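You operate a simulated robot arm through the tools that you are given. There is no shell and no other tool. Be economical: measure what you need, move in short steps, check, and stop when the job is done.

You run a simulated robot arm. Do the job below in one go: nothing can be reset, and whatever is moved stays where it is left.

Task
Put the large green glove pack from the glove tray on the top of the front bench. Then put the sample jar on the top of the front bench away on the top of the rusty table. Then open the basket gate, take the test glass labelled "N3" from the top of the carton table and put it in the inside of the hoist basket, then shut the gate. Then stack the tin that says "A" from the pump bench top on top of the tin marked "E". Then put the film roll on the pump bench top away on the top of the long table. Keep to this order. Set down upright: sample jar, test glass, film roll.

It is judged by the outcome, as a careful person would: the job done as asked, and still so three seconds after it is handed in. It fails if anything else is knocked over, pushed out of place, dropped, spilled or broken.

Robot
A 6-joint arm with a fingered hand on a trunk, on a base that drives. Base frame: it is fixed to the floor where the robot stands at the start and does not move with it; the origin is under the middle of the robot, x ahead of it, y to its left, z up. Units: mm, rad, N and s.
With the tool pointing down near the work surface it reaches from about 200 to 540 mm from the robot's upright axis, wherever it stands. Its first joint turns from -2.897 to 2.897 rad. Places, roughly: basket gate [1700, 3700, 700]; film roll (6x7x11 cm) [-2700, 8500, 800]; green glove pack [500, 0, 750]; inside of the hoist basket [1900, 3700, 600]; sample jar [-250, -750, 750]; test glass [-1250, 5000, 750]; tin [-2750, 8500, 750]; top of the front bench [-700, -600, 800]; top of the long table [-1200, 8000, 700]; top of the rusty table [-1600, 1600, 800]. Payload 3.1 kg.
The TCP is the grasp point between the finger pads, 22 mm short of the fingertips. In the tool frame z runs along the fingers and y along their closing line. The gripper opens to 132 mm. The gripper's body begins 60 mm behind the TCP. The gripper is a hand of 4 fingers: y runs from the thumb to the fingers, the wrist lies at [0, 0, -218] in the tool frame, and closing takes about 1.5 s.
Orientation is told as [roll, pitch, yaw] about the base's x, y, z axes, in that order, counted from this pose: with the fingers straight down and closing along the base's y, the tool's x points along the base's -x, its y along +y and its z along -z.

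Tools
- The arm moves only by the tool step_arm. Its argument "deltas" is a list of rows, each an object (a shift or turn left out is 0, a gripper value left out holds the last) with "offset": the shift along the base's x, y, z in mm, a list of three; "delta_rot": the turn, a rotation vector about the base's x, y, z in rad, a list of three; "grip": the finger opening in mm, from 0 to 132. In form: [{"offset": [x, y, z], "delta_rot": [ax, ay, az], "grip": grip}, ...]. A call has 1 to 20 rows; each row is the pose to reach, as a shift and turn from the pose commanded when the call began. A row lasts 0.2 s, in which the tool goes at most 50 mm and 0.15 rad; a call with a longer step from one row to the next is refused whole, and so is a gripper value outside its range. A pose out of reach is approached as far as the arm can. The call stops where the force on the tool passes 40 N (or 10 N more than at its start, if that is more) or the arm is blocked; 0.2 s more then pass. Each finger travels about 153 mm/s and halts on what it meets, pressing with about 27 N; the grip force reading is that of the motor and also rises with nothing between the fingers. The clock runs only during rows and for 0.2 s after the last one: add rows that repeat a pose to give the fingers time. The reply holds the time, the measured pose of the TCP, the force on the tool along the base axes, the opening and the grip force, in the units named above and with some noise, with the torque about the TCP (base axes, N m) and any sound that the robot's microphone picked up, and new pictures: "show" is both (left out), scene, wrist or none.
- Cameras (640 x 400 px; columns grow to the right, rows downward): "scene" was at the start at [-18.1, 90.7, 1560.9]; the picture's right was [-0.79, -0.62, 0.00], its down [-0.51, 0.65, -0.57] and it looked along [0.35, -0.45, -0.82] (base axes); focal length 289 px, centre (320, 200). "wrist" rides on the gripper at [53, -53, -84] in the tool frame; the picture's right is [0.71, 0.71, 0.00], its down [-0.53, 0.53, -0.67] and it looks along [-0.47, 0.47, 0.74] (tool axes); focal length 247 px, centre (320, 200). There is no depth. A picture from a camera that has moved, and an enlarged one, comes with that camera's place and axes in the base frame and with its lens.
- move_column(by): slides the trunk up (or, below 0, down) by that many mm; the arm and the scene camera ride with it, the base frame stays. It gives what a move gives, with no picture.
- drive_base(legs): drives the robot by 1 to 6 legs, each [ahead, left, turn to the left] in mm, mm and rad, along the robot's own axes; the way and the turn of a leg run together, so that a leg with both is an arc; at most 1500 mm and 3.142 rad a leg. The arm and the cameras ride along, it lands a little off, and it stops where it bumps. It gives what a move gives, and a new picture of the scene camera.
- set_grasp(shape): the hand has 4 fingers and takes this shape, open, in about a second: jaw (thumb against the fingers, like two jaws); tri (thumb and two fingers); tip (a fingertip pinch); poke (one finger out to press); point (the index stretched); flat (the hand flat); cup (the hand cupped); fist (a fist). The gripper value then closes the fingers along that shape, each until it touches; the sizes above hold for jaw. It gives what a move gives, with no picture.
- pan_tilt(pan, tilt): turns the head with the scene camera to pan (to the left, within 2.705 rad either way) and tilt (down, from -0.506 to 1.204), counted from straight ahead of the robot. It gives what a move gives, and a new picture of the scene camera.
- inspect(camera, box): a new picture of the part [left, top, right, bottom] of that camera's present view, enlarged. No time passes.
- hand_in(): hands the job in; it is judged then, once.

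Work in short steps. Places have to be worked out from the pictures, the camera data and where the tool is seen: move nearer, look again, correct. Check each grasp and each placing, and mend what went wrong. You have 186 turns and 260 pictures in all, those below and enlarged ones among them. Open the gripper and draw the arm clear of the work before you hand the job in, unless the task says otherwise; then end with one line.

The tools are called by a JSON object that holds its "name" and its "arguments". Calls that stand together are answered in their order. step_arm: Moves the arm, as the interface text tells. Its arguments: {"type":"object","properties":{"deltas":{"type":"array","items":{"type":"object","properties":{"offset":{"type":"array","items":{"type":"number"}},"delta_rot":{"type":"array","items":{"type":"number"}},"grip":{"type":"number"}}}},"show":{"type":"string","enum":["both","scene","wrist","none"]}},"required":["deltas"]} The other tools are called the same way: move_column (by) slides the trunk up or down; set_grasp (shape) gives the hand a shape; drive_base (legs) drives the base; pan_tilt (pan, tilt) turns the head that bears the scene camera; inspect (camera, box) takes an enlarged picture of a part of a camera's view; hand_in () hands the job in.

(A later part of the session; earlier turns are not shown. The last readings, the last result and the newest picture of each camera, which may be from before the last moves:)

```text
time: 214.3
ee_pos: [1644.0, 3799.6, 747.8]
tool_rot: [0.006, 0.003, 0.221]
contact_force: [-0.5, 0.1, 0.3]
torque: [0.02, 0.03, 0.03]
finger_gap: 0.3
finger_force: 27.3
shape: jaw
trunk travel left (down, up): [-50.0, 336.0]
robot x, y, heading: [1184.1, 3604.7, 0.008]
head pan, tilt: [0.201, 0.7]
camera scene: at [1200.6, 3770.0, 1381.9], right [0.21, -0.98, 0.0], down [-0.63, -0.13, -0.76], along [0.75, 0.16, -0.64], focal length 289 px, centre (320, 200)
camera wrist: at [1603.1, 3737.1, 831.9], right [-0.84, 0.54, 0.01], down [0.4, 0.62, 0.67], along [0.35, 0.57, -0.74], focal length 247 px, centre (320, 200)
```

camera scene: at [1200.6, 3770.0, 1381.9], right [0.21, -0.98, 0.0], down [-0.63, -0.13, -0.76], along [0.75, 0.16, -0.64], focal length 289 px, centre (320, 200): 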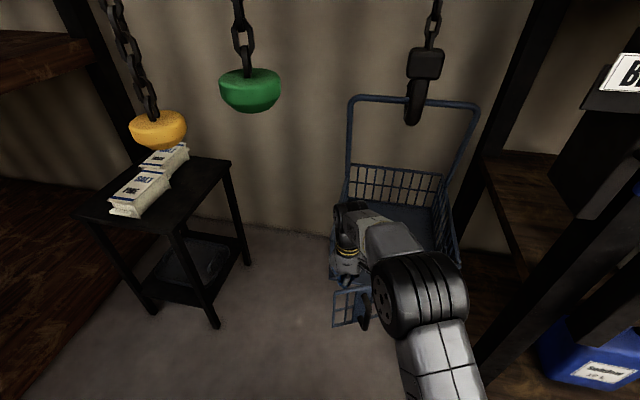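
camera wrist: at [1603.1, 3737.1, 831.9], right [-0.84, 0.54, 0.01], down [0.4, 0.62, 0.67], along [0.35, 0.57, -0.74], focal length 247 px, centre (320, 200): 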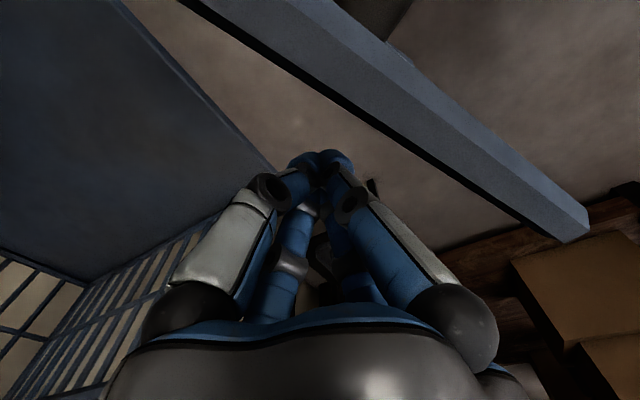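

The hand is between gate and basket. I sweep it around the hinge to swing the gate wide open.

{"name": "step_arm", "arguments": {"deltas": [{"offset": [-34, -15, 0]}, {"offset": [-69, -32, 0]}, {"offset": [-88, -43, 0]}, {"offset": [-105, -55, 0]}, {"offset": [-135, -83, 0]}, {"offset": [-163, -116, 0]}, {"offset": [-184, -153, 0]}, {"offset": [-200, -192, 0]}, {"offset": [-207, -219, 0]}, {"offset": [-207, -219, 0]}], "show": "both"}}

```text
time: 216.5
ee_pos: [1437.4, 3580.1, 748.9]
tool_rot: [0.007, 0.002, 0.22]
contact_force: [-0.3, -0.8, -0.3]
torque: [0.0, -0.04, -0.03]
finger_gap: 0.1
finger_force: 26.9
shape: jaw
trunk travel left (down, up): [-50.0, 336.0]
robot x, y, heading: [1178.3, 3607.2, 0.014]
head pan, tilt: [0.201, 0.7]
camera scene: at [1200.6, 3770.0, 1381.9], right [0.21, -0.98, 0.0], down [-0.63, -0.13, -0.76], along [0.75, 0.16, -0.64], focal length 289 px, centre (320, 200)
camera wrist: at [1395.5, 3518.3, 832.6], right [-0.84, 0.54, 0.01], down [0.4, 0.62, 0.67], along [0.35, 0.57, -0.74], focal length 247 px, centre (320, 200)
```

scene: 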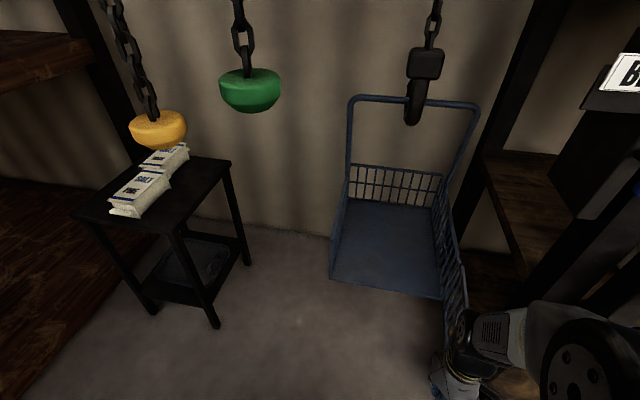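
wrist: 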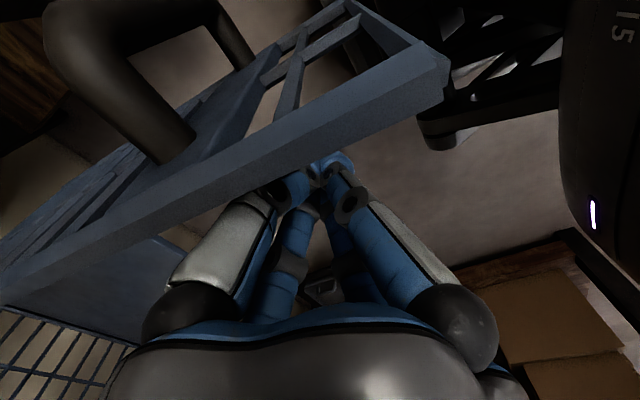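

The gate is wide open. I lift the hand out, raise the trunk, back away and look west for the carton table.

{"name": "step_arm", "arguments": {"deltas": [{"offset": [0, 5, 40]}, {"offset": [0, 10, 85]}, {"offset": [0, 15, 130]}, {"offset": [0, 20, 175]}, {"offset": [0, 20, 190]}], "show": "none"}}

{"name": "move_column", "arguments": {"by": 200}}

{"name": "drive_base", "arguments": {"legs": [[-130, 0, 0]]}}

{"name": "pan_tilt", "arguments": {"pan": 2.4, "tilt": 0.4}}

```text
time: 217.7
ee_pos: [1437.2, 3601.5, 939.1]
tool_rot: [0.007, 0.004, 0.218]
contact_force: [0.2, -0.5, -0.2]
torque: [0.03, 0.02, -0.03]
finger_gap: 0.0
finger_force: 27.1
shape: jaw
trunk travel left (down, up): [-50.0, 336.0]
robot x, y, heading: [1180.0, 3606.3, 0.007]
head pan, tilt: [0.201, 0.7]
```

```text
time: 219.8
ee_pos: [1436.9, 3601.2, 1138.5]
tool_rot: [0.006, 0.003, 0.219]
contact_force: [0.6, -0.2, -0.2]
torque: [0.05, 0.01, 0.01]
finger_gap: 0.0
finger_force: 27.2
shape: jaw
trunk travel left (down, up): [-250.0, 136.0]
robot x, y, heading: [1182.6, 3606.3, 0.009]
head pan, tilt: [0.201, 0.7]
```

```text
time: 221.1
ee_pos: [1303.5, 3599.8, 1139.4]
tool_rot: [0.007, 0.002, 0.222]
contact_force: [-0.3, -0.1, -1.1]
torque: [-0.01, -0.02, -0.01]
finger_gap: 0.1
finger_force: 27.1
shape: jaw
trunk travel left (down, up): [-250.0, 136.0]
robot x, y, heading: [1048.5, 3603.2, 0.013]
head pan, tilt: [0.201, 0.7]
camera scene: at [1067.6, 3768.7, 1582.1], right [0.21, -0.98, 0.0], down [-0.63, -0.13, -0.77], along [0.75, 0.16, -0.64], focal length 289 px, centre (320, 200)
```

scene: 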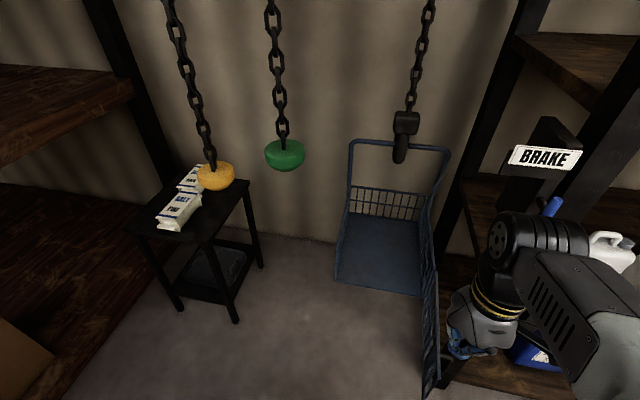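

```text
time: 223.2
ee_pos: [1305.4, 3600.2, 1139.3]
tool_rot: [0.009, 0.005, 0.222]
contact_force: [0.2, 0.4, -0.6]
torque: [-0.04, 0.0, 0.02]
finger_gap: 0.0
finger_force: 26.5
shape: jaw
trunk travel left (down, up): [-250.0, 136.0]
robot x, y, heading: [1048.5, 3602.8, 0.01]
head pan, tilt: [2.4, 0.4]
camera scene: at [917.4, 3812.9, 1609.0], right [0.67, 0.74, 0.0], down [0.29, -0.26, -0.92], along [-0.69, 0.62, -0.39], focal length 289 px, centre (320, 200)
```

scene: 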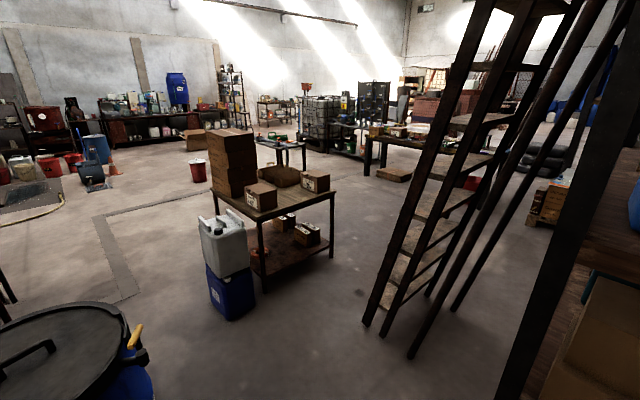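

The carton table lies west at about x<-830, y 4743–5522. I drive north then west to approach, and look.

{"name": "drive_base", "arguments": {"legs": [[0, 850, 0], [-1150, 0, 0]]}}

{"name": "pan_tilt", "arguments": {"pan": 2.6, "tilt": 0.6}}

```text
time: 233.2
ee_pos: [137.0, 4432.7, 1138.4]
tool_rot: [0.007, 0.002, 0.216]
contact_force: [-0.5, 0.7, 0.1]
torque: [0.03, -0.01, 0.02]
finger_gap: 0.0
finger_force: 27.1
shape: jaw
trunk travel left (down, up): [-250.0, 136.0]
robot x, y, heading: [-118.6, 4436.5, 0.003]
head pan, tilt: [2.4, 0.4]
camera scene: at [-249.2, 4647.9, 1608.9], right [0.67, 0.74, 0.0], down [0.29, -0.26, -0.92], along [-0.68, 0.62, -0.39], focal length 289 px, centre (320, 200)
```

scene: 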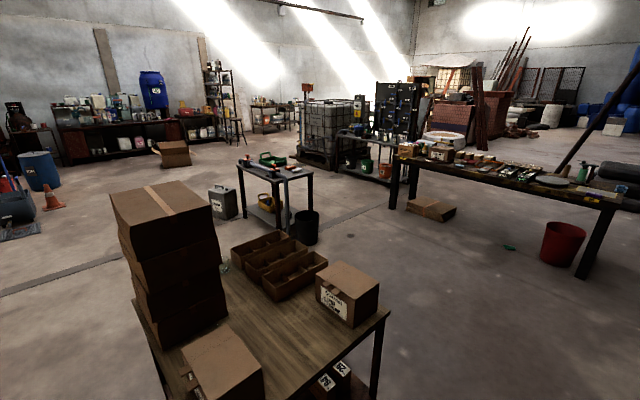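

```text
time: 233.9
ee_pos: [137.6, 4431.9, 1138.8]
tool_rot: [0.006, 0.004, 0.215]
contact_force: [0.3, -0.2, -0.2]
torque: [0.03, -0.01, 0.02]
finger_gap: 0.1
finger_force: 27.5
shape: jaw
trunk travel left (down, up): [-250.0, 136.0]
robot x, y, heading: [-118.5, 4438.6, 0.005]
head pan, tilt: [2.601, 0.6]
camera scene: at [-256.0, 4630.9, 1590.8], right [0.51, 0.86, 0.0], down [0.48, -0.29, -0.83], along [-0.71, 0.42, -0.56], focal length 289 px, centre (320, 200)
```

scene: 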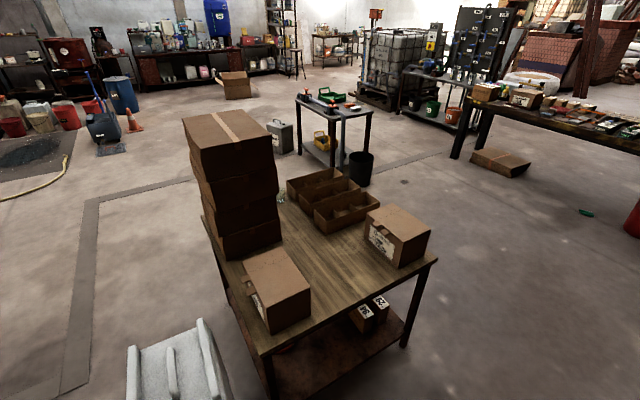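

The glasses seem to stand behind the stacked cartons, on the table's west side. I check the south-west passage before choosing a way round.

{"name": "pan_tilt", "arguments": {"pan": -2.7, "tilt": 0.5}}

```text
time: 238.0
ee_pos: [138.7, 4432.0, 1138.4]
tool_rot: [0.006, 0.002, 0.215]
contact_force: [-0.6, -0.9, -0.4]
torque: [-0.01, 0.01, 0.01]
finger_gap: 0.0
finger_force: 26.9
shape: jaw
trunk travel left (down, up): [-250.0, 136.0]
robot x, y, heading: [-117.7, 4437.8, 0.008]
head pan, tilt: [-2.7, 0.499]
camera scene: at [-262.4, 4546.4, 1599.8], right [-0.43, 0.9, 0.0], down [0.43, 0.21, -0.88], along [-0.79, -0.38, -0.48], focal length 289 px, centre (320, 200)
```

scene: 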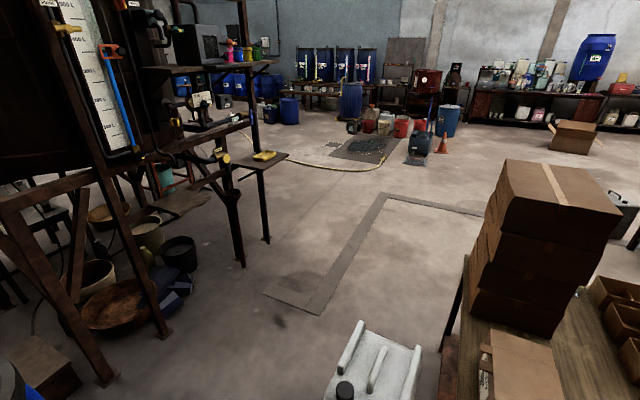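

I take the northern way: between ladder and table, then round to the west side of the carton table.

{"name": "drive_base", "arguments": {"legs": [[0, 0, 1.565], [280, 232, 0], [1180, 0, 0], [0, 1430, 0]]}}

{"name": "pan_tilt", "arguments": {"pan": -2.4, "tilt": 0.6}}

```text
time: 256.5
ee_pos: [-1757.8, 6183.3, 1138.6]
tool_rot: [0.007, 0.004, 1.766]
contact_force: [-0.2, -0.1, 0.9]
torque: [-0.01, -0.01, 0.0]
finger_gap: 0.4
finger_force: 26.8
shape: jaw
trunk travel left (down, up): [-250.0, 136.0]
robot x, y, heading: [-1769.2, 5923.0, 1.556]
head pan, tilt: [-2.7, 0.499]
camera scene: at [-1882.3, 5785.5, 1599.8], right [-0.91, -0.41, 0.0], down [-0.2, 0.44, -0.88], along [0.36, -0.8, -0.48], focal length 289 px, centre (320, 200)
```

scene: 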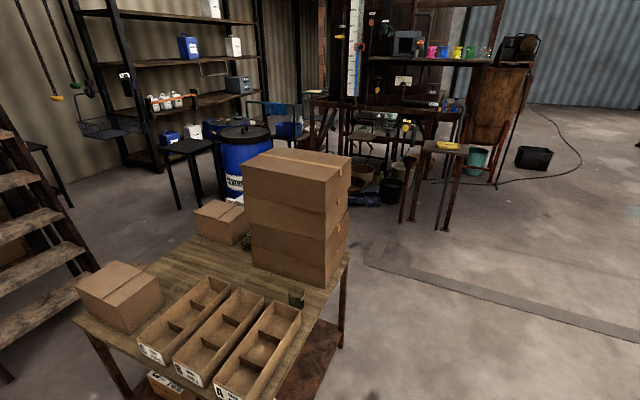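

```text
time: 257.3
ee_pos: [-1758.6, 6182.6, 1138.2]
tool_rot: [0.006, 0.001, 1.766]
contact_force: [-0.2, 0.0, 0.7]
torque: [-0.02, 0.03, 0.0]
finger_gap: 0.0
finger_force: 26.9
shape: jaw
trunk travel left (down, up): [-250.0, 136.0]
robot x, y, heading: [-1768.2, 5928.5, 1.557]
head pan, tilt: [-2.4, 0.6]
camera scene: at [-1860.9, 5802.2, 1590.8], right [-0.75, -0.66, 0.0], down [-0.37, 0.42, -0.83], along [0.55, -0.62, -0.56], focal length 289 px, centre (320, 200)
```

scene: 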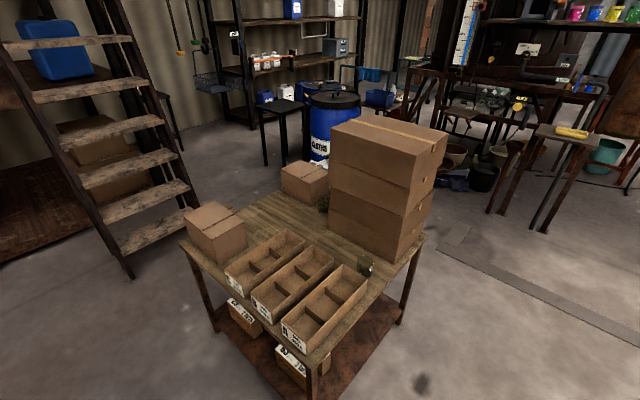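

Two glasses are visible: near the west edge and one between the cartons. I zoom to read labels.

{"name": "inspect", "arguments": {"camera": "scene", "box": [310, 180, 410, 300]}}

{"name": "drive_base", "arguments": {"legs": [[-800, 0, 0]]}}

{"name": "pan_tilt", "arguments": {"pan": -1.5, "tilt": 0.8}}

```text
3.33 times, centred on (360, 240) of scene
camera zoom: at [-1860.9, 5802.2, 1590.8], right [-0.75, -0.66, 0.0], down [-0.37, 0.42, -0.83], along [0.55, -0.62, -0.56], focal length 963 px, centre (187, 67)
```

zoom: 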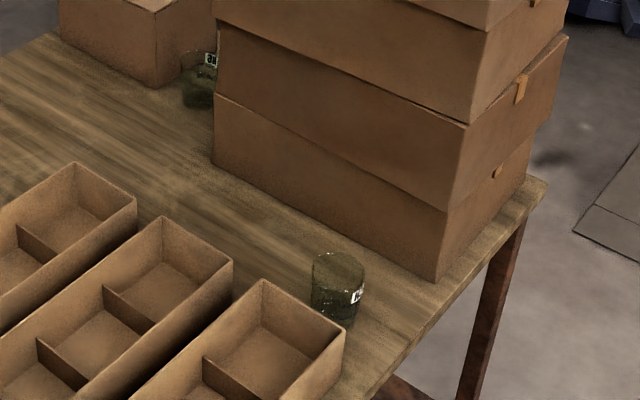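

```text
time: 259.8
ee_pos: [-1818.9, 5862.9, 1139.3]
tool_rot: [0.008, 0.001, 1.874]
contact_force: [0.1, -0.8, -0.2]
torque: [0.04, -0.04, -0.01]
finger_gap: 0.2
finger_force: 27.3
shape: jaw
trunk travel left (down, up): [-250.0, 136.0]
robot x, y, heading: [-1800.3, 5613.2, 1.667]
head pan, tilt: [-2.4, 0.6]
stopped in leg 1: the robot was blocked; the commanded pose is now the measured one
camera scene: at [-1880.1, 5473.7, 1590.5], right [-0.67, -0.74, 0.0], down [-0.42, 0.38, -0.82], along [0.61, -0.55, -0.57], focal length 289 px, centre (320, 200)
```

scene: 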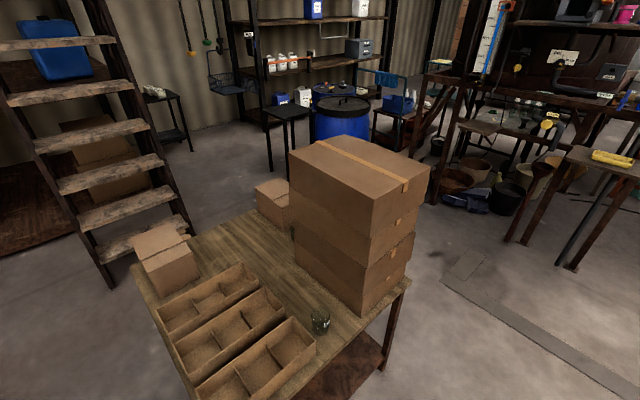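

```text
time: 261.0
ee_pos: [-1819.1, 5865.6, 1137.7]
tool_rot: [0.006, 0.005, 1.874]
contact_force: [-0.6, -0.2, 0.1]
torque: [0.02, 0.01, -0.01]
finger_gap: 0.2
finger_force: 27.5
shape: jaw
trunk travel left (down, up): [-250.0, 136.0]
robot x, y, heading: [-1802.2, 5608.9, 1.664]
head pan, tilt: [-1.499, 0.799]
camera scene: at [-1866.1, 5549.1, 1573.9], right [0.16, -0.99, 0.0], down [-0.71, -0.12, -0.7], along [0.69, 0.11, -0.72], focal length 289 px, centre (320, 200)
```

scene: 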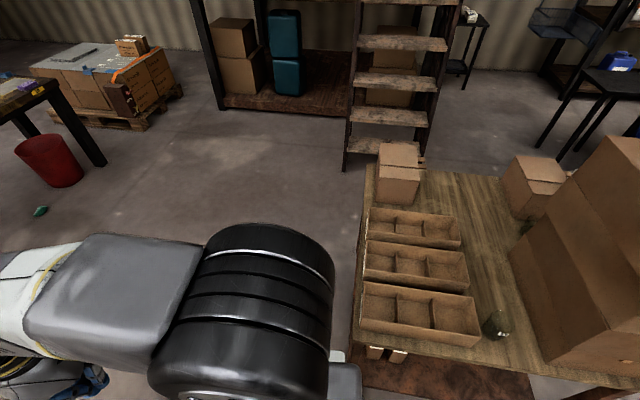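

The base brushed the table corner (nothing fell). I move clear to the west, straighten up, and come alongside the glass.

{"name": "drive_base", "arguments": {"legs": [[40, 0, 0], [0, 130, 0], [0, 0, -0.094], [-510, 0, 0]]}}

{"name": "pan_tilt", "arguments": {"pan": -1.5, "tilt": 0.75}}

{"name": "inspect", "arguments": {"camera": "scene", "box": [240, 140, 480, 300]}}

```text
time: 265.8
ee_pos: [-1927.9, 5383.3, 1138.2]
tool_rot: [0.006, 0.001, 1.781]
contact_force: [-0.2, -0.1, -0.6]
torque: [0.01, -0.04, -0.02]
finger_gap: 0.0
finger_force: 27.2
shape: jaw
trunk travel left (down, up): [-250.0, 136.0]
robot x, y, heading: [-1936.2, 5132.7, 1.567]
head pan, tilt: [-1.499, 0.799]
camera scene: at [-2003.8, 5072.3, 1573.8], right [0.07, -1.0, 0.0], down [-0.72, -0.05, -0.7], along [0.7, 0.05, -0.72], focal length 289 px, centre (320, 200)
```

scene: 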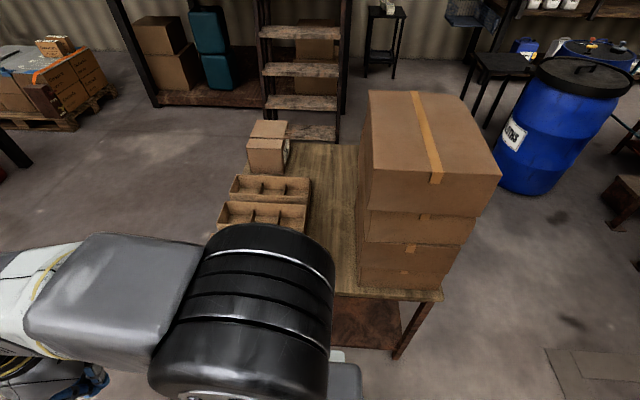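

```text
time: 266.5
ee_pos: [-1928.0, 5382.9, 1137.2]
tool_rot: [0.007, 0.004, 1.78]
contact_force: [-0.3, -0.3, 0.3]
torque: [0.0, -0.02, 0.0]
finger_gap: 0.0
finger_force: 27.1
shape: jaw
trunk travel left (down, up): [-250.0, 136.0]
robot x, y, heading: [-1939.5, 5128.2, 1.571]
head pan, tilt: [-1.499, 0.75]
camera scene: at [-2001.6, 5073.3, 1577.9], right [0.07, -1.0, 0.0], down [-0.68, -0.05, -0.73], along [0.73, 0.05, -0.68], focal length 289 px, centre (320, 200)
```

scene: 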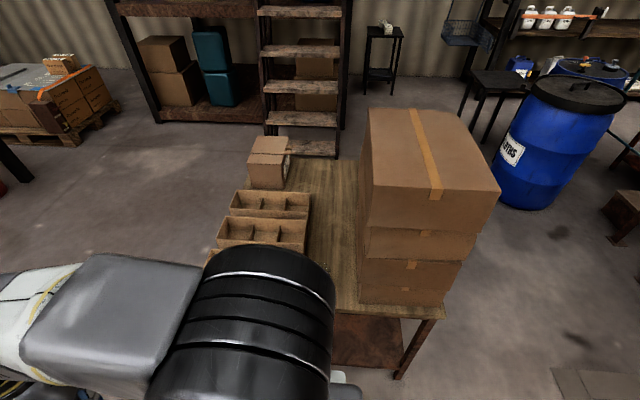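

```text
2.50 times, centred on (360, 220) of scene
camera zoom: at [-2001.6, 5073.3, 1577.9], right [0.07, -1.0, 0.0], down [-0.68, -0.05, -0.73], along [0.73, 0.05, -0.68], focal length 722 px, centre (220, 150)
```

zoom: 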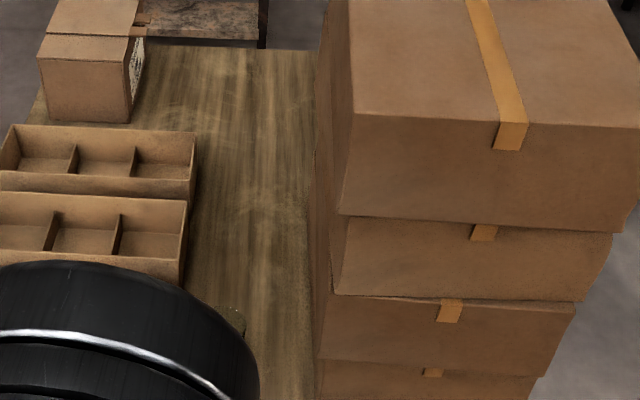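

My own elbow hides the glass. I swing the arm east over it and use the wrist camera.

{"name": "step_arm", "arguments": {"deltas": [{"offset": [33, 3, 0], "delta_rot": [0, 0, -0.13], "grip": 110}, {"offset": [68, 2, 0], "delta_rot": [0, 0, -0.26], "grip": 110}, {"offset": [102, -4, 0], "delta_rot": [0, 0, -0.39], "grip": 110}, {"offset": [136, -14, 0], "delta_rot": [0, 0, -0.52], "grip": 110}, {"offset": [170, -29, 0], "delta_rot": [0, 0, -0.65], "grip": 110}, {"offset": [201, -50, 0], "delta_rot": [0, 0, -0.78], "grip": 110}, {"offset": [231, -74, 0], "delta_rot": [0, 0, -0.91], "grip": 110}, {"offset": [258, -103, 0], "delta_rot": [0, 0, -1.04], "grip": 110}, {"offset": [280, -136, 0], "delta_rot": [0, 0, -1.17], "grip": 110}, {"offset": [300, -172, 0], "delta_rot": [0, 0, -1.3], "grip": 110}, {"offset": [314, -211, 0], "delta_rot": [0, 0, -1.43], "grip": 110}, {"offset": [323, -248, 0], "delta_rot": [0, 0, -1.57], "grip": 110}, {"offset": [323, -248, 0], "delta_rot": [0, 0, -1.57], "grip": 110}], "show": "both"}}

```text
time: 269.3
ee_pos: [-1603.8, 5137.3, 1139.1]
tool_rot: [0.005, 0.003, 0.21]
contact_force: [0.6, 0.8, 0.0]
torque: [0.02, 0.0, 0.0]
finger_gap: 109.7
finger_force: 0.0
shape: jaw
trunk travel left (down, up): [-250.0, 136.0]
robot x, y, heading: [-1936.1, 5131.4, 1.57]
head pan, tilt: [-1.499, 0.75]
camera scene: at [-2001.8, 5073.8, 1577.9], right [0.07, -1.0, 0.0], down [-0.68, -0.05, -0.73], along [0.73, 0.05, -0.68], focal length 289 px, centre (320, 200)
camera wrist: at [-1645.4, 5074.0, 1222.9], right [-0.84, 0.55, 0.01], down [0.41, 0.62, 0.67], along [0.36, 0.57, -0.74], focal length 247 px, centre (320, 200)
```

scene: 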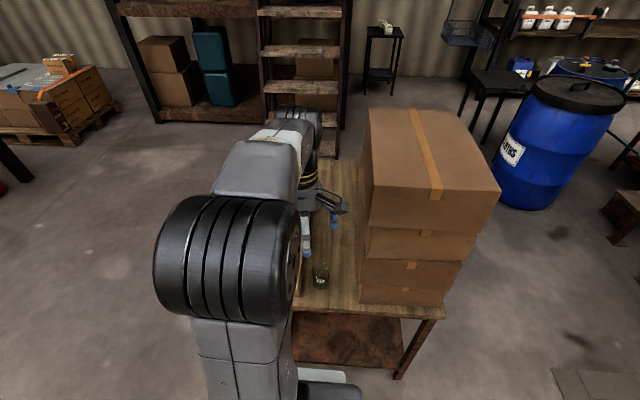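
wrist: 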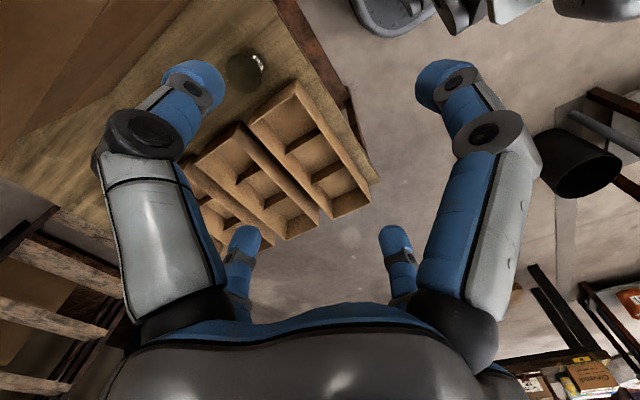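

Now the glass is visible in the scene view at (320, 275). I zoom to read its label.

{"name": "inspect", "arguments": {"camera": "scene", "box": [290, 250, 350, 300]}}

{"name": "inspect", "arguments": {"camera": "wrist", "box": [180, 20, 340, 140]}}

```text
8.00 times, centred on (320, 275) of scene
camera zoom: at [-2001.8, 5073.8, 1577.9], right [0.07, -1.0, 0.0], down [-0.68, -0.05, -0.73], along [0.73, 0.05, -0.68], focal length 2311 px, centre (320, -400)
```

zoom: 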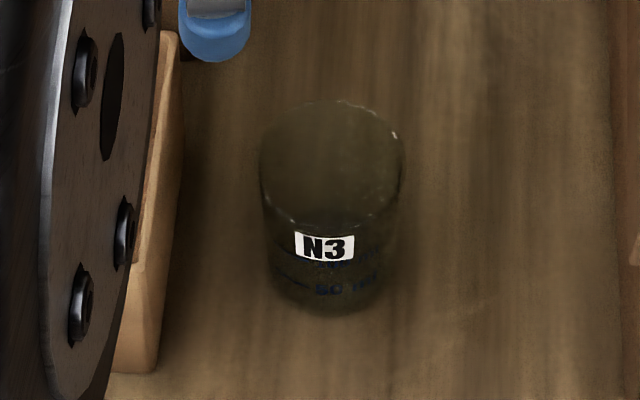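

```text
3.33 times, centred on (260, 80) of wrist
camera zoom: at [-1645.4, 5074.0, 1222.9], right [-0.84, 0.55, 0.01], down [0.41, 0.62, 0.67], along [0.36, 0.57, -0.74], focal length 823 px, centre (520, 600)
```

zoom: 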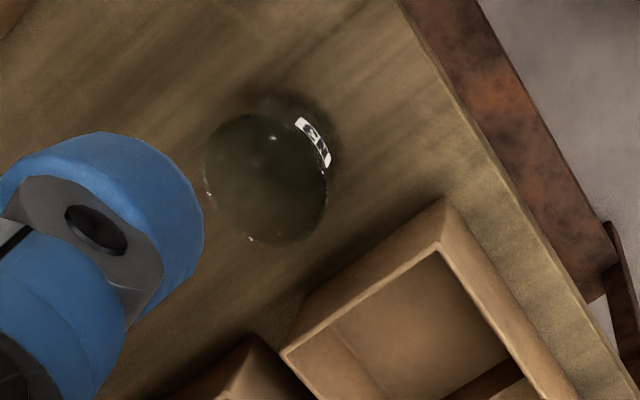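

It is N3. I centre above it (about [-1482, 5105]), turning the hand so the fingers go diagonal, and look.

{"name": "step_arm", "arguments": {"deltas": [{"offset": [20, -5, -30], "delta_rot": [0, 0, -0.145], "grip": 90}, {"offset": [40, -10, -60], "delta_rot": [0, 0, -0.29], "grip": 90}, {"offset": [60, -15, -90], "delta_rot": [0, 0, -0.435], "grip": 90}, {"offset": [80, -20, -120], "delta_rot": [0, 0, -0.58], "grip": 90}, {"offset": [100, -26, -150], "delta_rot": [0, 0, -0.725], "grip": 90}, {"offset": [115, -32, -180], "delta_rot": [0, 0, -0.87], "grip": 90}, {"offset": [122, -32, -200], "delta_rot": [0, 0, -0.995], "grip": 90}, {"offset": [122, -32, -200], "delta_rot": [0, 0, -0.995], "grip": 90}], "show": "wrist"}}

```text
time: 271.1
ee_pos: [-1482.9, 5104.4, 937.9]
tool_rot: [0.008, 0.003, -0.785]
contact_force: [0.2, 0.0, -0.8]
torque: [-0.01, 0.01, 0.0]
finger_gap: 90.4
finger_force: 0.0
shape: jaw
trunk travel left (down, up): [-250.0, 136.0]
robot x, y, heading: [-1935.3, 5126.7, 1.569]
head pan, tilt: [-1.499, 0.75]
camera wrist: at [-1559.6, 5104.5, 1021.8], right [0.0, 1.0, 0.01], down [0.74, -0.01, 0.67], along [0.67, 0.01, -0.74], focal length 247 px, centre (320, 200)
```

wrist: 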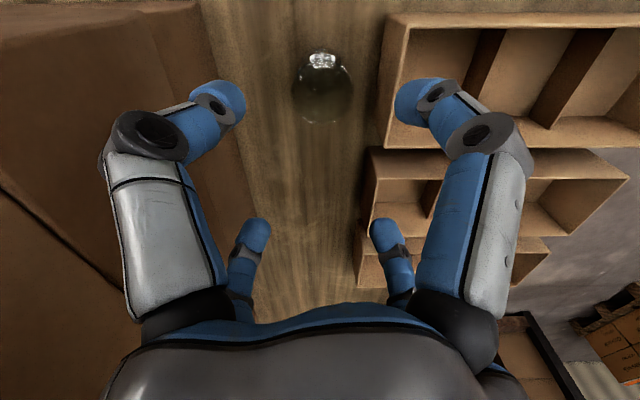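

Rim at about [-1476, 5112, 777]; a divider box is 52 mm north, so I grip the upper part of the glass. I centre and lower to z 800 with opening 80.

{"name": "step_arm", "arguments": {"deltas": [{"offset": [3, 3, -40], "grip": 82}, {"offset": [6, 6, -80], "grip": 82}, {"offset": [6, 6, -110], "grip": 82}, {"offset": [6, 6, -135], "grip": 82}, {"offset": [6, 6, -135], "grip": 82}], "show": "wrist"}}

```text
time: 272.3
ee_pos: [-1477.0, 5110.0, 802.3]
tool_rot: [0.009, 0.004, -0.787]
contact_force: [-0.4, 0.6, 0.2]
torque: [0.0, 0.03, 0.03]
finger_gap: 82.7
finger_force: 0.1
shape: jaw
trunk travel left (down, up): [-250.0, 136.0]
robot x, y, heading: [-1934.8, 5131.5, 1.567]
head pan, tilt: [-1.499, 0.75]
camera wrist: at [-1553.4, 5110.2, 887.2], right [0.0, 1.0, 0.01], down [0.74, 0.0, 0.67], along [0.67, 0.01, -0.74], focal length 247 px, centre (320, 200)
```

wrist: 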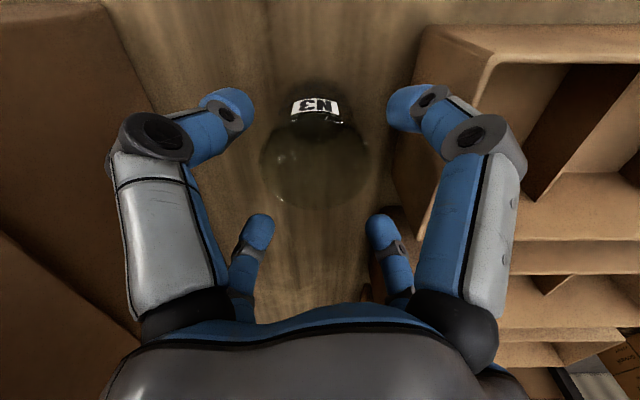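

Box face is about 65 mm north of the glass centre: enough. I shift -5 in x, lower to z 768, then close gently.

{"name": "step_arm", "arguments": {"deltas": [{"offset": [-5, -1, -12]}, {"offset": [-5, -1, -24]}, {"offset": [-5, -1, -36]}, {"offset": [-5, -1, -36]}], "show": "wrist"}}

```text
time: 273.3
ee_pos: [-1482.2, 5109.6, 767.1]
tool_rot: [0.009, 0.003, -0.786]
contact_force: [0.3, 0.1, 0.8]
torque: [0.0, 0.01, 0.03]
finger_gap: 82.4
finger_force: 0.0
shape: jaw
trunk travel left (down, up): [-250.0, 136.0]
robot x, y, heading: [-1935.9, 5127.2, 1.564]
head pan, tilt: [-1.499, 0.75]
camera wrist: at [-1558.7, 5109.5, 851.1], right [0.0, 1.0, 0.01], down [0.74, 0.0, 0.67], along [0.67, 0.01, -0.74], focal length 247 px, centre (320, 200)
```

wrist: 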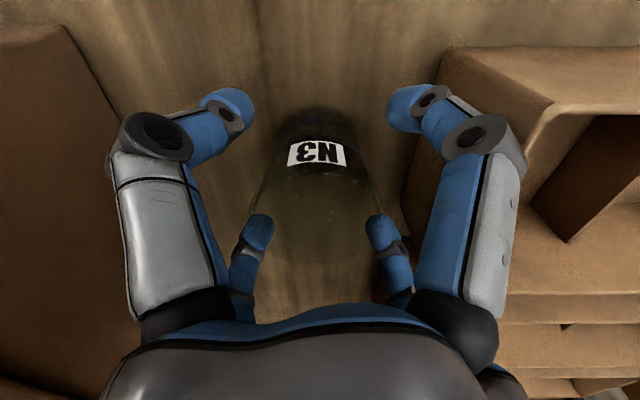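

Centred. I go 5 mm lower and close.

{"name": "step_arm", "arguments": {"deltas": [{"offset": [0, -1, -5]}, {"offset": [0, -1, -5], "grip": 70}, {"offset": [0, -1, -5], "grip": 60}, {"offset": [0, -1, -5], "grip": 50}, {"offset": [0, -1, -5], "grip": 42}, {"offset": [0, -1, -5], "grip": 42}, {"offset": [0, -1, -5], "grip": 42}], "show": "wrist"}}

```text
time: 274.9
ee_pos: [-1481.7, 5109.0, 761.8]
tool_rot: [0.007, 0.004, -0.786]
contact_force: [0.3, 0.1, 0.1]
torque: [-0.04, 0.01, -0.01]
finger_gap: 46.3
finger_force: 26.9
shape: jaw
trunk travel left (down, up): [-250.0, 136.0]
robot x, y, heading: [-1938.1, 5127.0, 1.569]
head pan, tilt: [-1.499, 0.75]
camera wrist: at [-1558.4, 5108.5, 846.4], right [0.0, 1.0, 0.01], down [0.74, 0.0, 0.67], along [0.67, 0.01, -0.74], focal length 247 px, centre (320, 200)
```

wrist: 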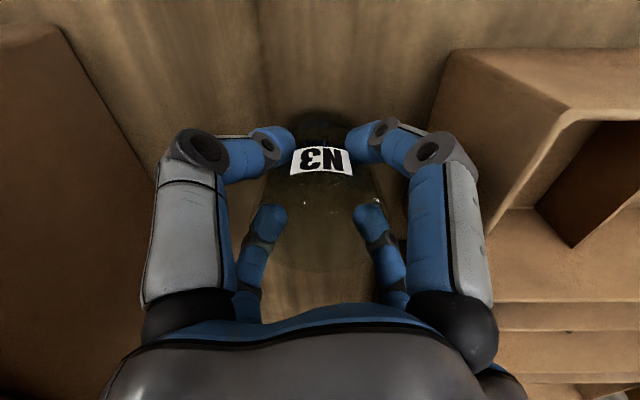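

Held (46 mm, 27 N). I lift and check.

{"name": "step_arm", "arguments": {"deltas": [{"offset": [0, 0, 20]}, {"offset": [0, 0, 60]}, {"offset": [0, 0, 105]}, {"offset": [0, 0, 150]}, {"offset": [0, 0, 195]}, {"offset": [-20, 0, 240]}, {"offset": [-50, 5, 270]}, {"offset": [-90, 10, 290]}, {"offset": [-130, 15, 300]}, {"offset": [-130, 15, 300]}], "show": "wrist"}}

```text
time: 277.1
ee_pos: [-1612.0, 5123.3, 1061.8]
tool_rot: [0.006, 0.003, -0.787]
contact_force: [0.2, -0.7, -0.6]
torque: [0.01, 0.02, 0.0]
finger_gap: 46.1
finger_force: 27.5
shape: jaw
trunk travel left (down, up): [-250.0, 136.0]
robot x, y, heading: [-1934.7, 5124.6, 1.572]
head pan, tilt: [-1.499, 0.75]
camera wrist: at [-1687.6, 5123.4, 1146.0], right [0.0, 1.0, 0.01], down [0.74, 0.0, 0.67], along [0.67, 0.01, -0.74], focal length 247 px, centre (320, 200)
```

wrist: 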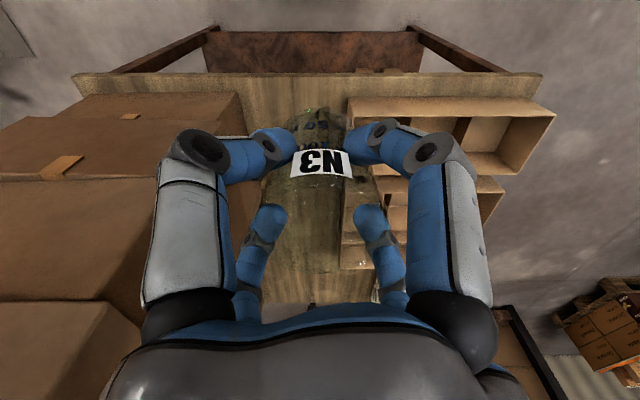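

N3 is firmly held upright. I swing it to the robot's front and drive back north around the table.

{"name": "step_arm", "arguments": {"deltas": [{"offset": [-8, 41, 0], "delta_rot": [0, 0, 0.131]}, {"offset": [-21, 81, 0], "delta_rot": [0, 0, 0.262]}, {"offset": [-38, 118, 0], "delta_rot": [0, 0, 0.393]}, {"offset": [-60, 151, 0], "delta_rot": [0, 0, 0.524]}, {"offset": [-86, 181, 0], "delta_rot": [0, 0, 0.654]}, {"offset": [-116, 206, 0], "delta_rot": [0, 0, 0.785]}, {"offset": [-145, 230, 0], "delta_rot": [0, 0, 0.916]}, {"offset": [-177, 251, 0], "delta_rot": [0, 0, 1.047]}, {"offset": [-211, 268, 0], "delta_rot": [0, 0, 1.178]}, {"offset": [-247, 280, 0], "delta_rot": [0, 0, 1.309]}, {"offset": [-284, 288, 0], "delta_rot": [0, 0, 1.44]}, {"offset": [-322, 290, 0], "delta_rot": [0, 0, 1.57]}], "show": "none"}}

{"name": "drive_base", "arguments": {"legs": [[800, 0, 0], [0, -1450, 0], [0, -140, 0]]}}

```text
time: 279.7
ee_pos: [-1934.6, 5412.7, 1062.7]
tool_rot: [0.006, 0.004, 0.787]
contact_force: [0.1, -0.9, 0.1]
torque: [0.0, -0.02, -0.01]
finger_gap: 45.4
finger_force: 26.7
shape: jaw
trunk travel left (down, up): [-250.0, 136.0]
robot x, y, heading: [-1937.8, 5124.8, 1.566]
head pan, tilt: [-1.499, 0.75]
```

```text
time: 291.7
ee_pos: [-343.9, 6208.0, 1062.2]
tool_rot: [0.009, 0.004, 0.788]
contact_force: [-0.4, -0.7, -0.7]
torque: [-0.01, 0.04, 0.01]
finger_gap: 45.4
finger_force: 27.2
shape: jaw
trunk travel left (down, up): [-250.0, 136.0]
robot x, y, heading: [-342.3, 5922.5, 1.574]
head pan, tilt: [-1.499, 0.75]
camera scene: at [-410.4, 5868.0, 1578.0], right [0.07, -1.0, 0.0], down [-0.68, -0.05, -0.73], along [0.73, 0.05, -0.68], focal length 289 px, centre (320, 200)
```

scene: 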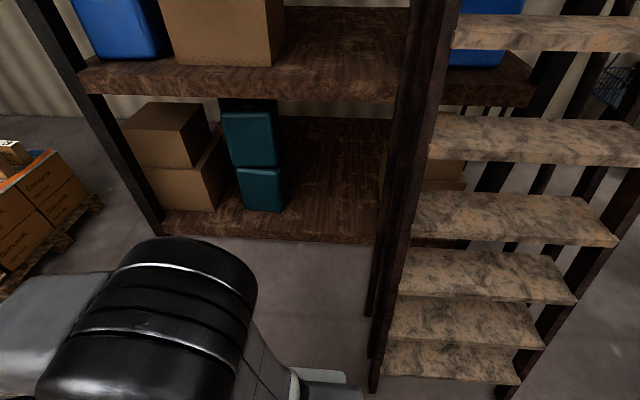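

Same line as before. I go back south through the gap, then east and up to the basket.

{"name": "drive_base", "arguments": {"legs": [[-1185, 0, 0], [-290, -232, 0], [0, 0, -1.57], [1150, 0, 0]]}}

{"name": "pan_tilt", "arguments": {"pan": -0.8, "tilt": 0.6}}

```text
time: 309.0
ee_pos: [1333.0, 4451.1, 1062.3]
tool_rot: [0.007, 0.004, -0.78]
contact_force: [-0.7, -0.5, -0.8]
torque: [0.0, 0.02, 0.02]
finger_gap: 45.9
finger_force: 26.8
shape: jaw
trunk travel left (down, up): [-250.0, 136.0]
robot x, y, heading: [1051.9, 4451.5, 0.006]
head pan, tilt: [-1.499, 0.75]
camera scene: at [991.2, 4515.1, 1577.9], right [-1.0, -0.08, 0.0], down [-0.05, 0.68, -0.73], along [0.06, -0.73, -0.68], focal length 289 px, centre (320, 200)
```

scene: 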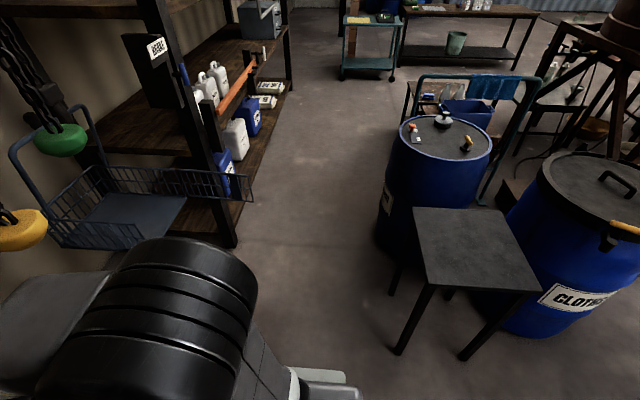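

```text
time: 310.0
ee_pos: [1332.5, 4451.7, 1061.5]
tool_rot: [0.008, 0.002, -0.779]
contact_force: [0.7, -0.8, -0.5]
torque: [-0.01, 0.03, 0.0]
finger_gap: 45.7
finger_force: 27.0
shape: jaw
trunk travel left (down, up): [-250.0, 136.0]
robot x, y, heading: [1047.8, 4449.9, 0.009]
head pan, tilt: [-0.799, 0.6]
camera scene: at [1046.3, 4534.6, 1590.7], right [-0.71, -0.7, 0.0], down [-0.4, 0.4, -0.82], along [0.58, -0.59, -0.57], focal length 289 px, centre (320, 200)
```

scene: 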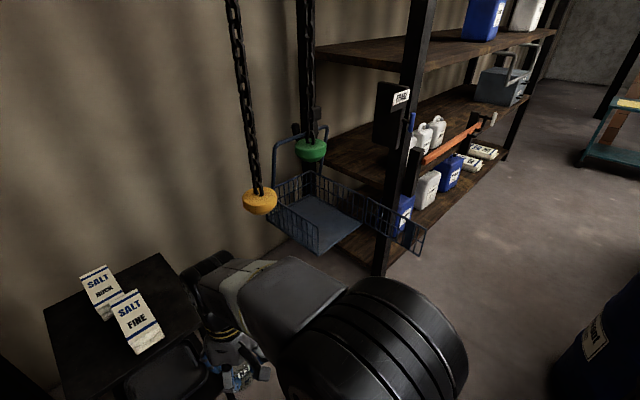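

The basket gate still stands open. Knobs hang near (1635, 4175) and (1638, 3978), clear of my path. I drive to (1270, 3715).

{"name": "drive_base", "arguments": {"legs": [[0, -740, 0], [220, 0, 0]]}}

{"name": "move_column", "arguments": {"by": -200}}

{"name": "pan_tilt", "arguments": {"pan": 0.0, "tilt": 0.8}}

```text
time: 315.4
ee_pos: [1556.4, 3709.1, 1061.7]
tool_rot: [0.007, 0.004, -0.779]
contact_force: [0.7, -0.5, -0.9]
torque: [0.0, 0.03, -0.04]
finger_gap: 45.8
finger_force: 27.1
shape: jaw
trunk travel left (down, up): [-250.0, 136.0]
robot x, y, heading: [1271.4, 3707.5, 0.002]
head pan, tilt: [-0.799, 0.6]
camera scene: at [1271.0, 3792.0, 1590.7], right [-0.71, -0.7, 0.0], down [-0.4, 0.4, -0.82], along [0.58, -0.59, -0.57], focal length 289 px, centre (320, 200)
```

scene: 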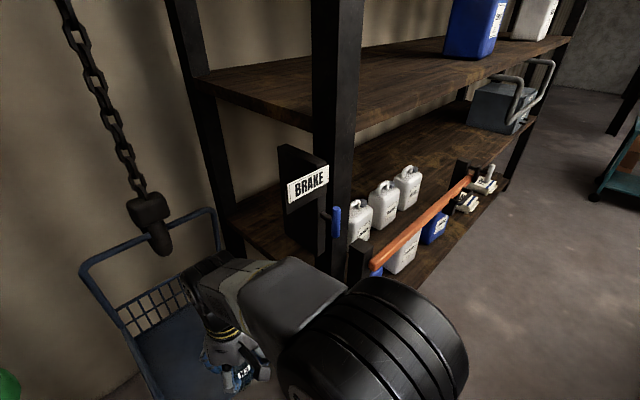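

```text
time: 317.5
ee_pos: [1554.6, 3708.8, 863.0]
tool_rot: [0.009, 0.004, -0.78]
contact_force: [0.3, 0.5, -0.4]
torque: [-0.02, 0.02, 0.01]
finger_gap: 45.9
finger_force: 27.0
shape: jaw
trunk travel left (down, up): [-50.0, 336.0]
robot x, y, heading: [1272.7, 3708.0, 0.002]
head pan, tilt: [-0.799, 0.6]
```

```text
time: 318.7
ee_pos: [1555.7, 3709.4, 861.4]
tool_rot: [0.009, 0.003, -0.779]
contact_force: [0.1, 0.1, -0.4]
torque: [0.01, 0.04, 0.03]
finger_gap: 45.5
finger_force: 27.0
shape: jaw
trunk travel left (down, up): [-50.0, 336.0]
robot x, y, heading: [1270.3, 3711.4, 0.007]
head pan, tilt: [0.0, 0.799]
camera scene: at [1288.4, 3855.3, 1373.7], right [0.0, -1.0, 0.0], down [-0.72, 0.0, -0.7], along [0.7, 0.0, -0.72], focal length 289 px, centre (320, 200)
```

scene: 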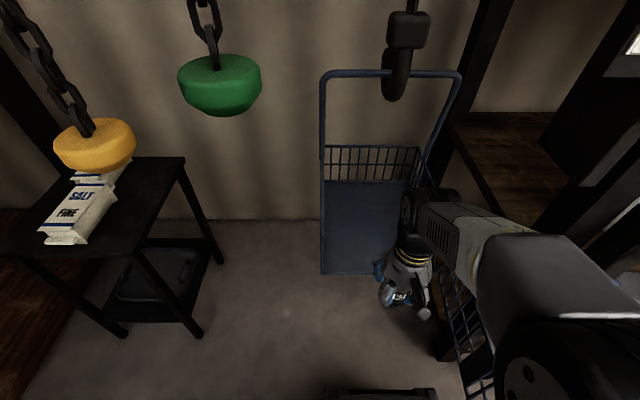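

I extend over the basket at z 861 to (1800, 3715), then look.

{"name": "step_arm", "arguments": {"deltas": [{"offset": [45, 1, 0]}, {"offset": [90, 2, 0]}, {"offset": [135, 3, 0]}, {"offset": [180, 4, 0]}, {"offset": [220, 5, -10]}, {"offset": [240, 5, -30]}, {"offset": [240, 5, -70]}, {"offset": [240, 5, -100]}, {"offset": [240, 5, -100]}], "show": "both"}}

```text
time: 320.7
ee_pos: [1796.5, 3713.0, 761.4]
tool_rot: [0.009, 0.004, -0.782]
contact_force: [0.1, 0.6, -0.9]
torque: [-0.01, 0.0, -0.01]
finger_gap: 45.5
finger_force: 26.6
shape: jaw
trunk travel left (down, up): [-50.0, 336.0]
robot x, y, heading: [1271.6, 3705.3, 0.005]
head pan, tilt: [0.0, 0.799]
camera scene: at [1288.5, 3855.4, 1373.7], right [0.0, -1.0, 0.0], down [-0.72, 0.0, -0.7], along [0.7, 0.0, -0.72], focal length 289 px, centre (320, 200)
camera wrist: at [1719.5, 3714.7, 845.6], right [0.0, 1.0, 0.01], down [0.74, 0.0, 0.67], along [0.67, 0.01, -0.74], focal length 247 px, centre (320, 200)
```

scene: 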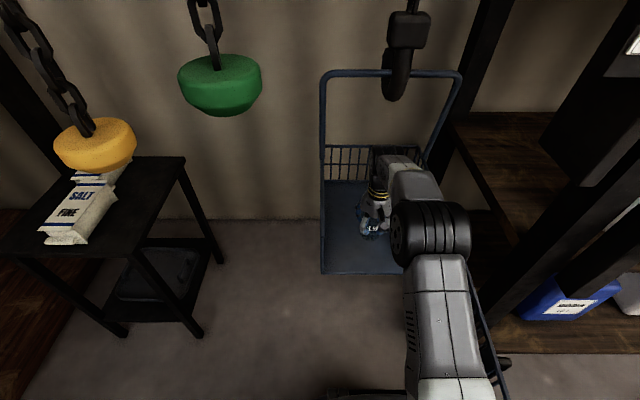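
wrist: 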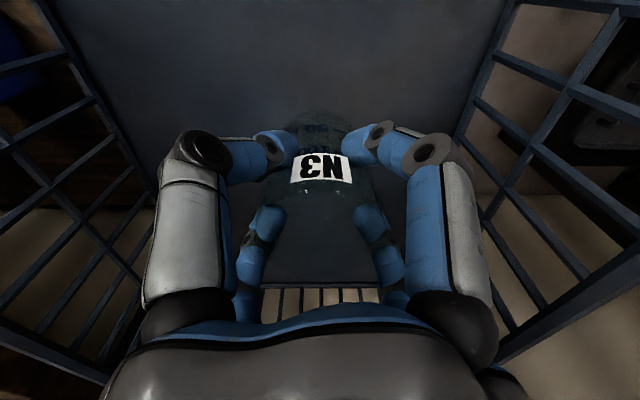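

Inside the basket, well clear of the sides. I lower toward the floor.

{"name": "step_arm", "arguments": {"deltas": [{"offset": [0, 0, -25]}, {"offset": [0, 0, -48]}, {"offset": [0, 0, -54]}, {"offset": [0, 0, -58]}, {"offset": [0, 0, -62]}, {"offset": [0, 0, -65]}], "show": "wrist"}}

```text
time: 322.1
ee_pos: [1795.6, 3714.6, 696.3]
tool_rot: [0.007, 0.004, -0.78]
contact_force: [-0.7, -0.2, -0.1]
torque: [0.02, 0.01, 0.02]
finger_gap: 45.6
finger_force: 26.0
shape: jaw
trunk travel left (down, up): [-50.0, 336.0]
robot x, y, heading: [1269.4, 3707.3, 0.003]
head pan, tilt: [0.0, 0.799]
camera wrist: at [1719.1, 3714.8, 781.0], right [0.0, 1.0, 0.01], down [0.74, 0.0, 0.67], along [0.67, 0.01, -0.74], focal length 247 px, centre (320, 200)
```

wrist: 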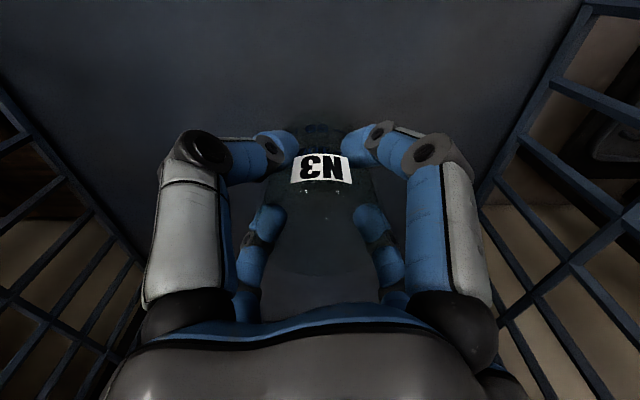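

No contact yet; I continue in 3 mm steps.

{"name": "step_arm", "arguments": {"deltas": [{"offset": [0, 0, -3]}, {"offset": [0, 0, -6]}, {"offset": [0, 0, -9]}, {"offset": [0, 0, -12]}, {"offset": [0, 0, -15]}, {"offset": [0, 0, -18]}, {"offset": [0, 0, -21]}, {"offset": [0, 0, -24]}], "show": "wrist"}}

```text
time: 323.9
ee_pos: [1794.8, 3713.6, 679.6]
tool_rot: [0.016, -0.004, -0.781]
contact_force: [-5.7, -1.2, 35.3]
torque: [-0.02, -0.49, -0.04]
finger_gap: 46.2
finger_force: 27.5
shape: jaw
trunk travel left (down, up): [-50.0, 336.0]
robot x, y, heading: [1268.7, 3713.3, 0.004]
head pan, tilt: [0.0, 0.799]
camera wrist: at [1717.7, 3714.5, 761.4], right [0.0, 1.0, 0.01], down [0.73, 0.0, 0.68], along [0.68, 0.01, -0.73], focal length 247 px, centre (320, 200)
```

wrist: 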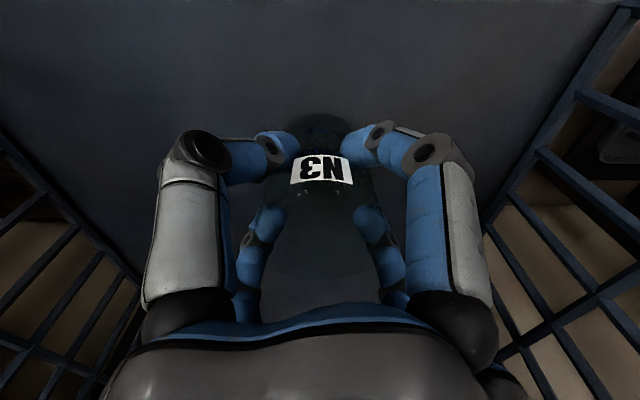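

Resting on the basket floor (35 N). I relieve the pressure, open to 68 and rise.

{"name": "step_arm", "arguments": {"deltas": [{"offset": [0, 0, 4]}, {"offset": [0, 0, 6]}, {"offset": [0, 0, 6], "grip": 56}, {"offset": [0, 0, 6], "grip": 68}, {"offset": [0, 0, 6], "grip": 72}, {"offset": [0, 0, 30], "grip": 72}, {"offset": [0, 0, 70], "grip": 72}, {"offset": [0, 0, 115], "grip": 72}, {"offset": [0, 0, 160], "grip": 72}, {"offset": [-20, 0, 190], "grip": 72}], "show": "wrist"}}

```text
time: 326.1
ee_pos: [1776.2, 3714.0, 864.7]
tool_rot: [0.009, 0.004, -0.78]
contact_force: [-0.6, -0.7, -0.5]
torque: [0.0, 0.01, 0.0]
finger_gap: 71.4
finger_force: 0.1
shape: jaw
trunk travel left (down, up): [-50.0, 336.0]
robot x, y, heading: [1267.3, 3708.2, 0.002]
head pan, tilt: [0.0, 0.799]
camera wrist: at [1698.5, 3715.1, 948.9], right [0.0, 1.0, 0.01], down [0.74, 0.0, 0.67], along [0.67, 0.01, -0.74], focal length 247 px, centre (320, 200)
```

wrist: 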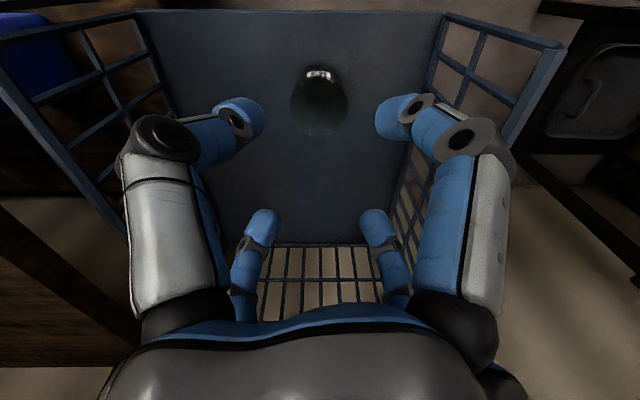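

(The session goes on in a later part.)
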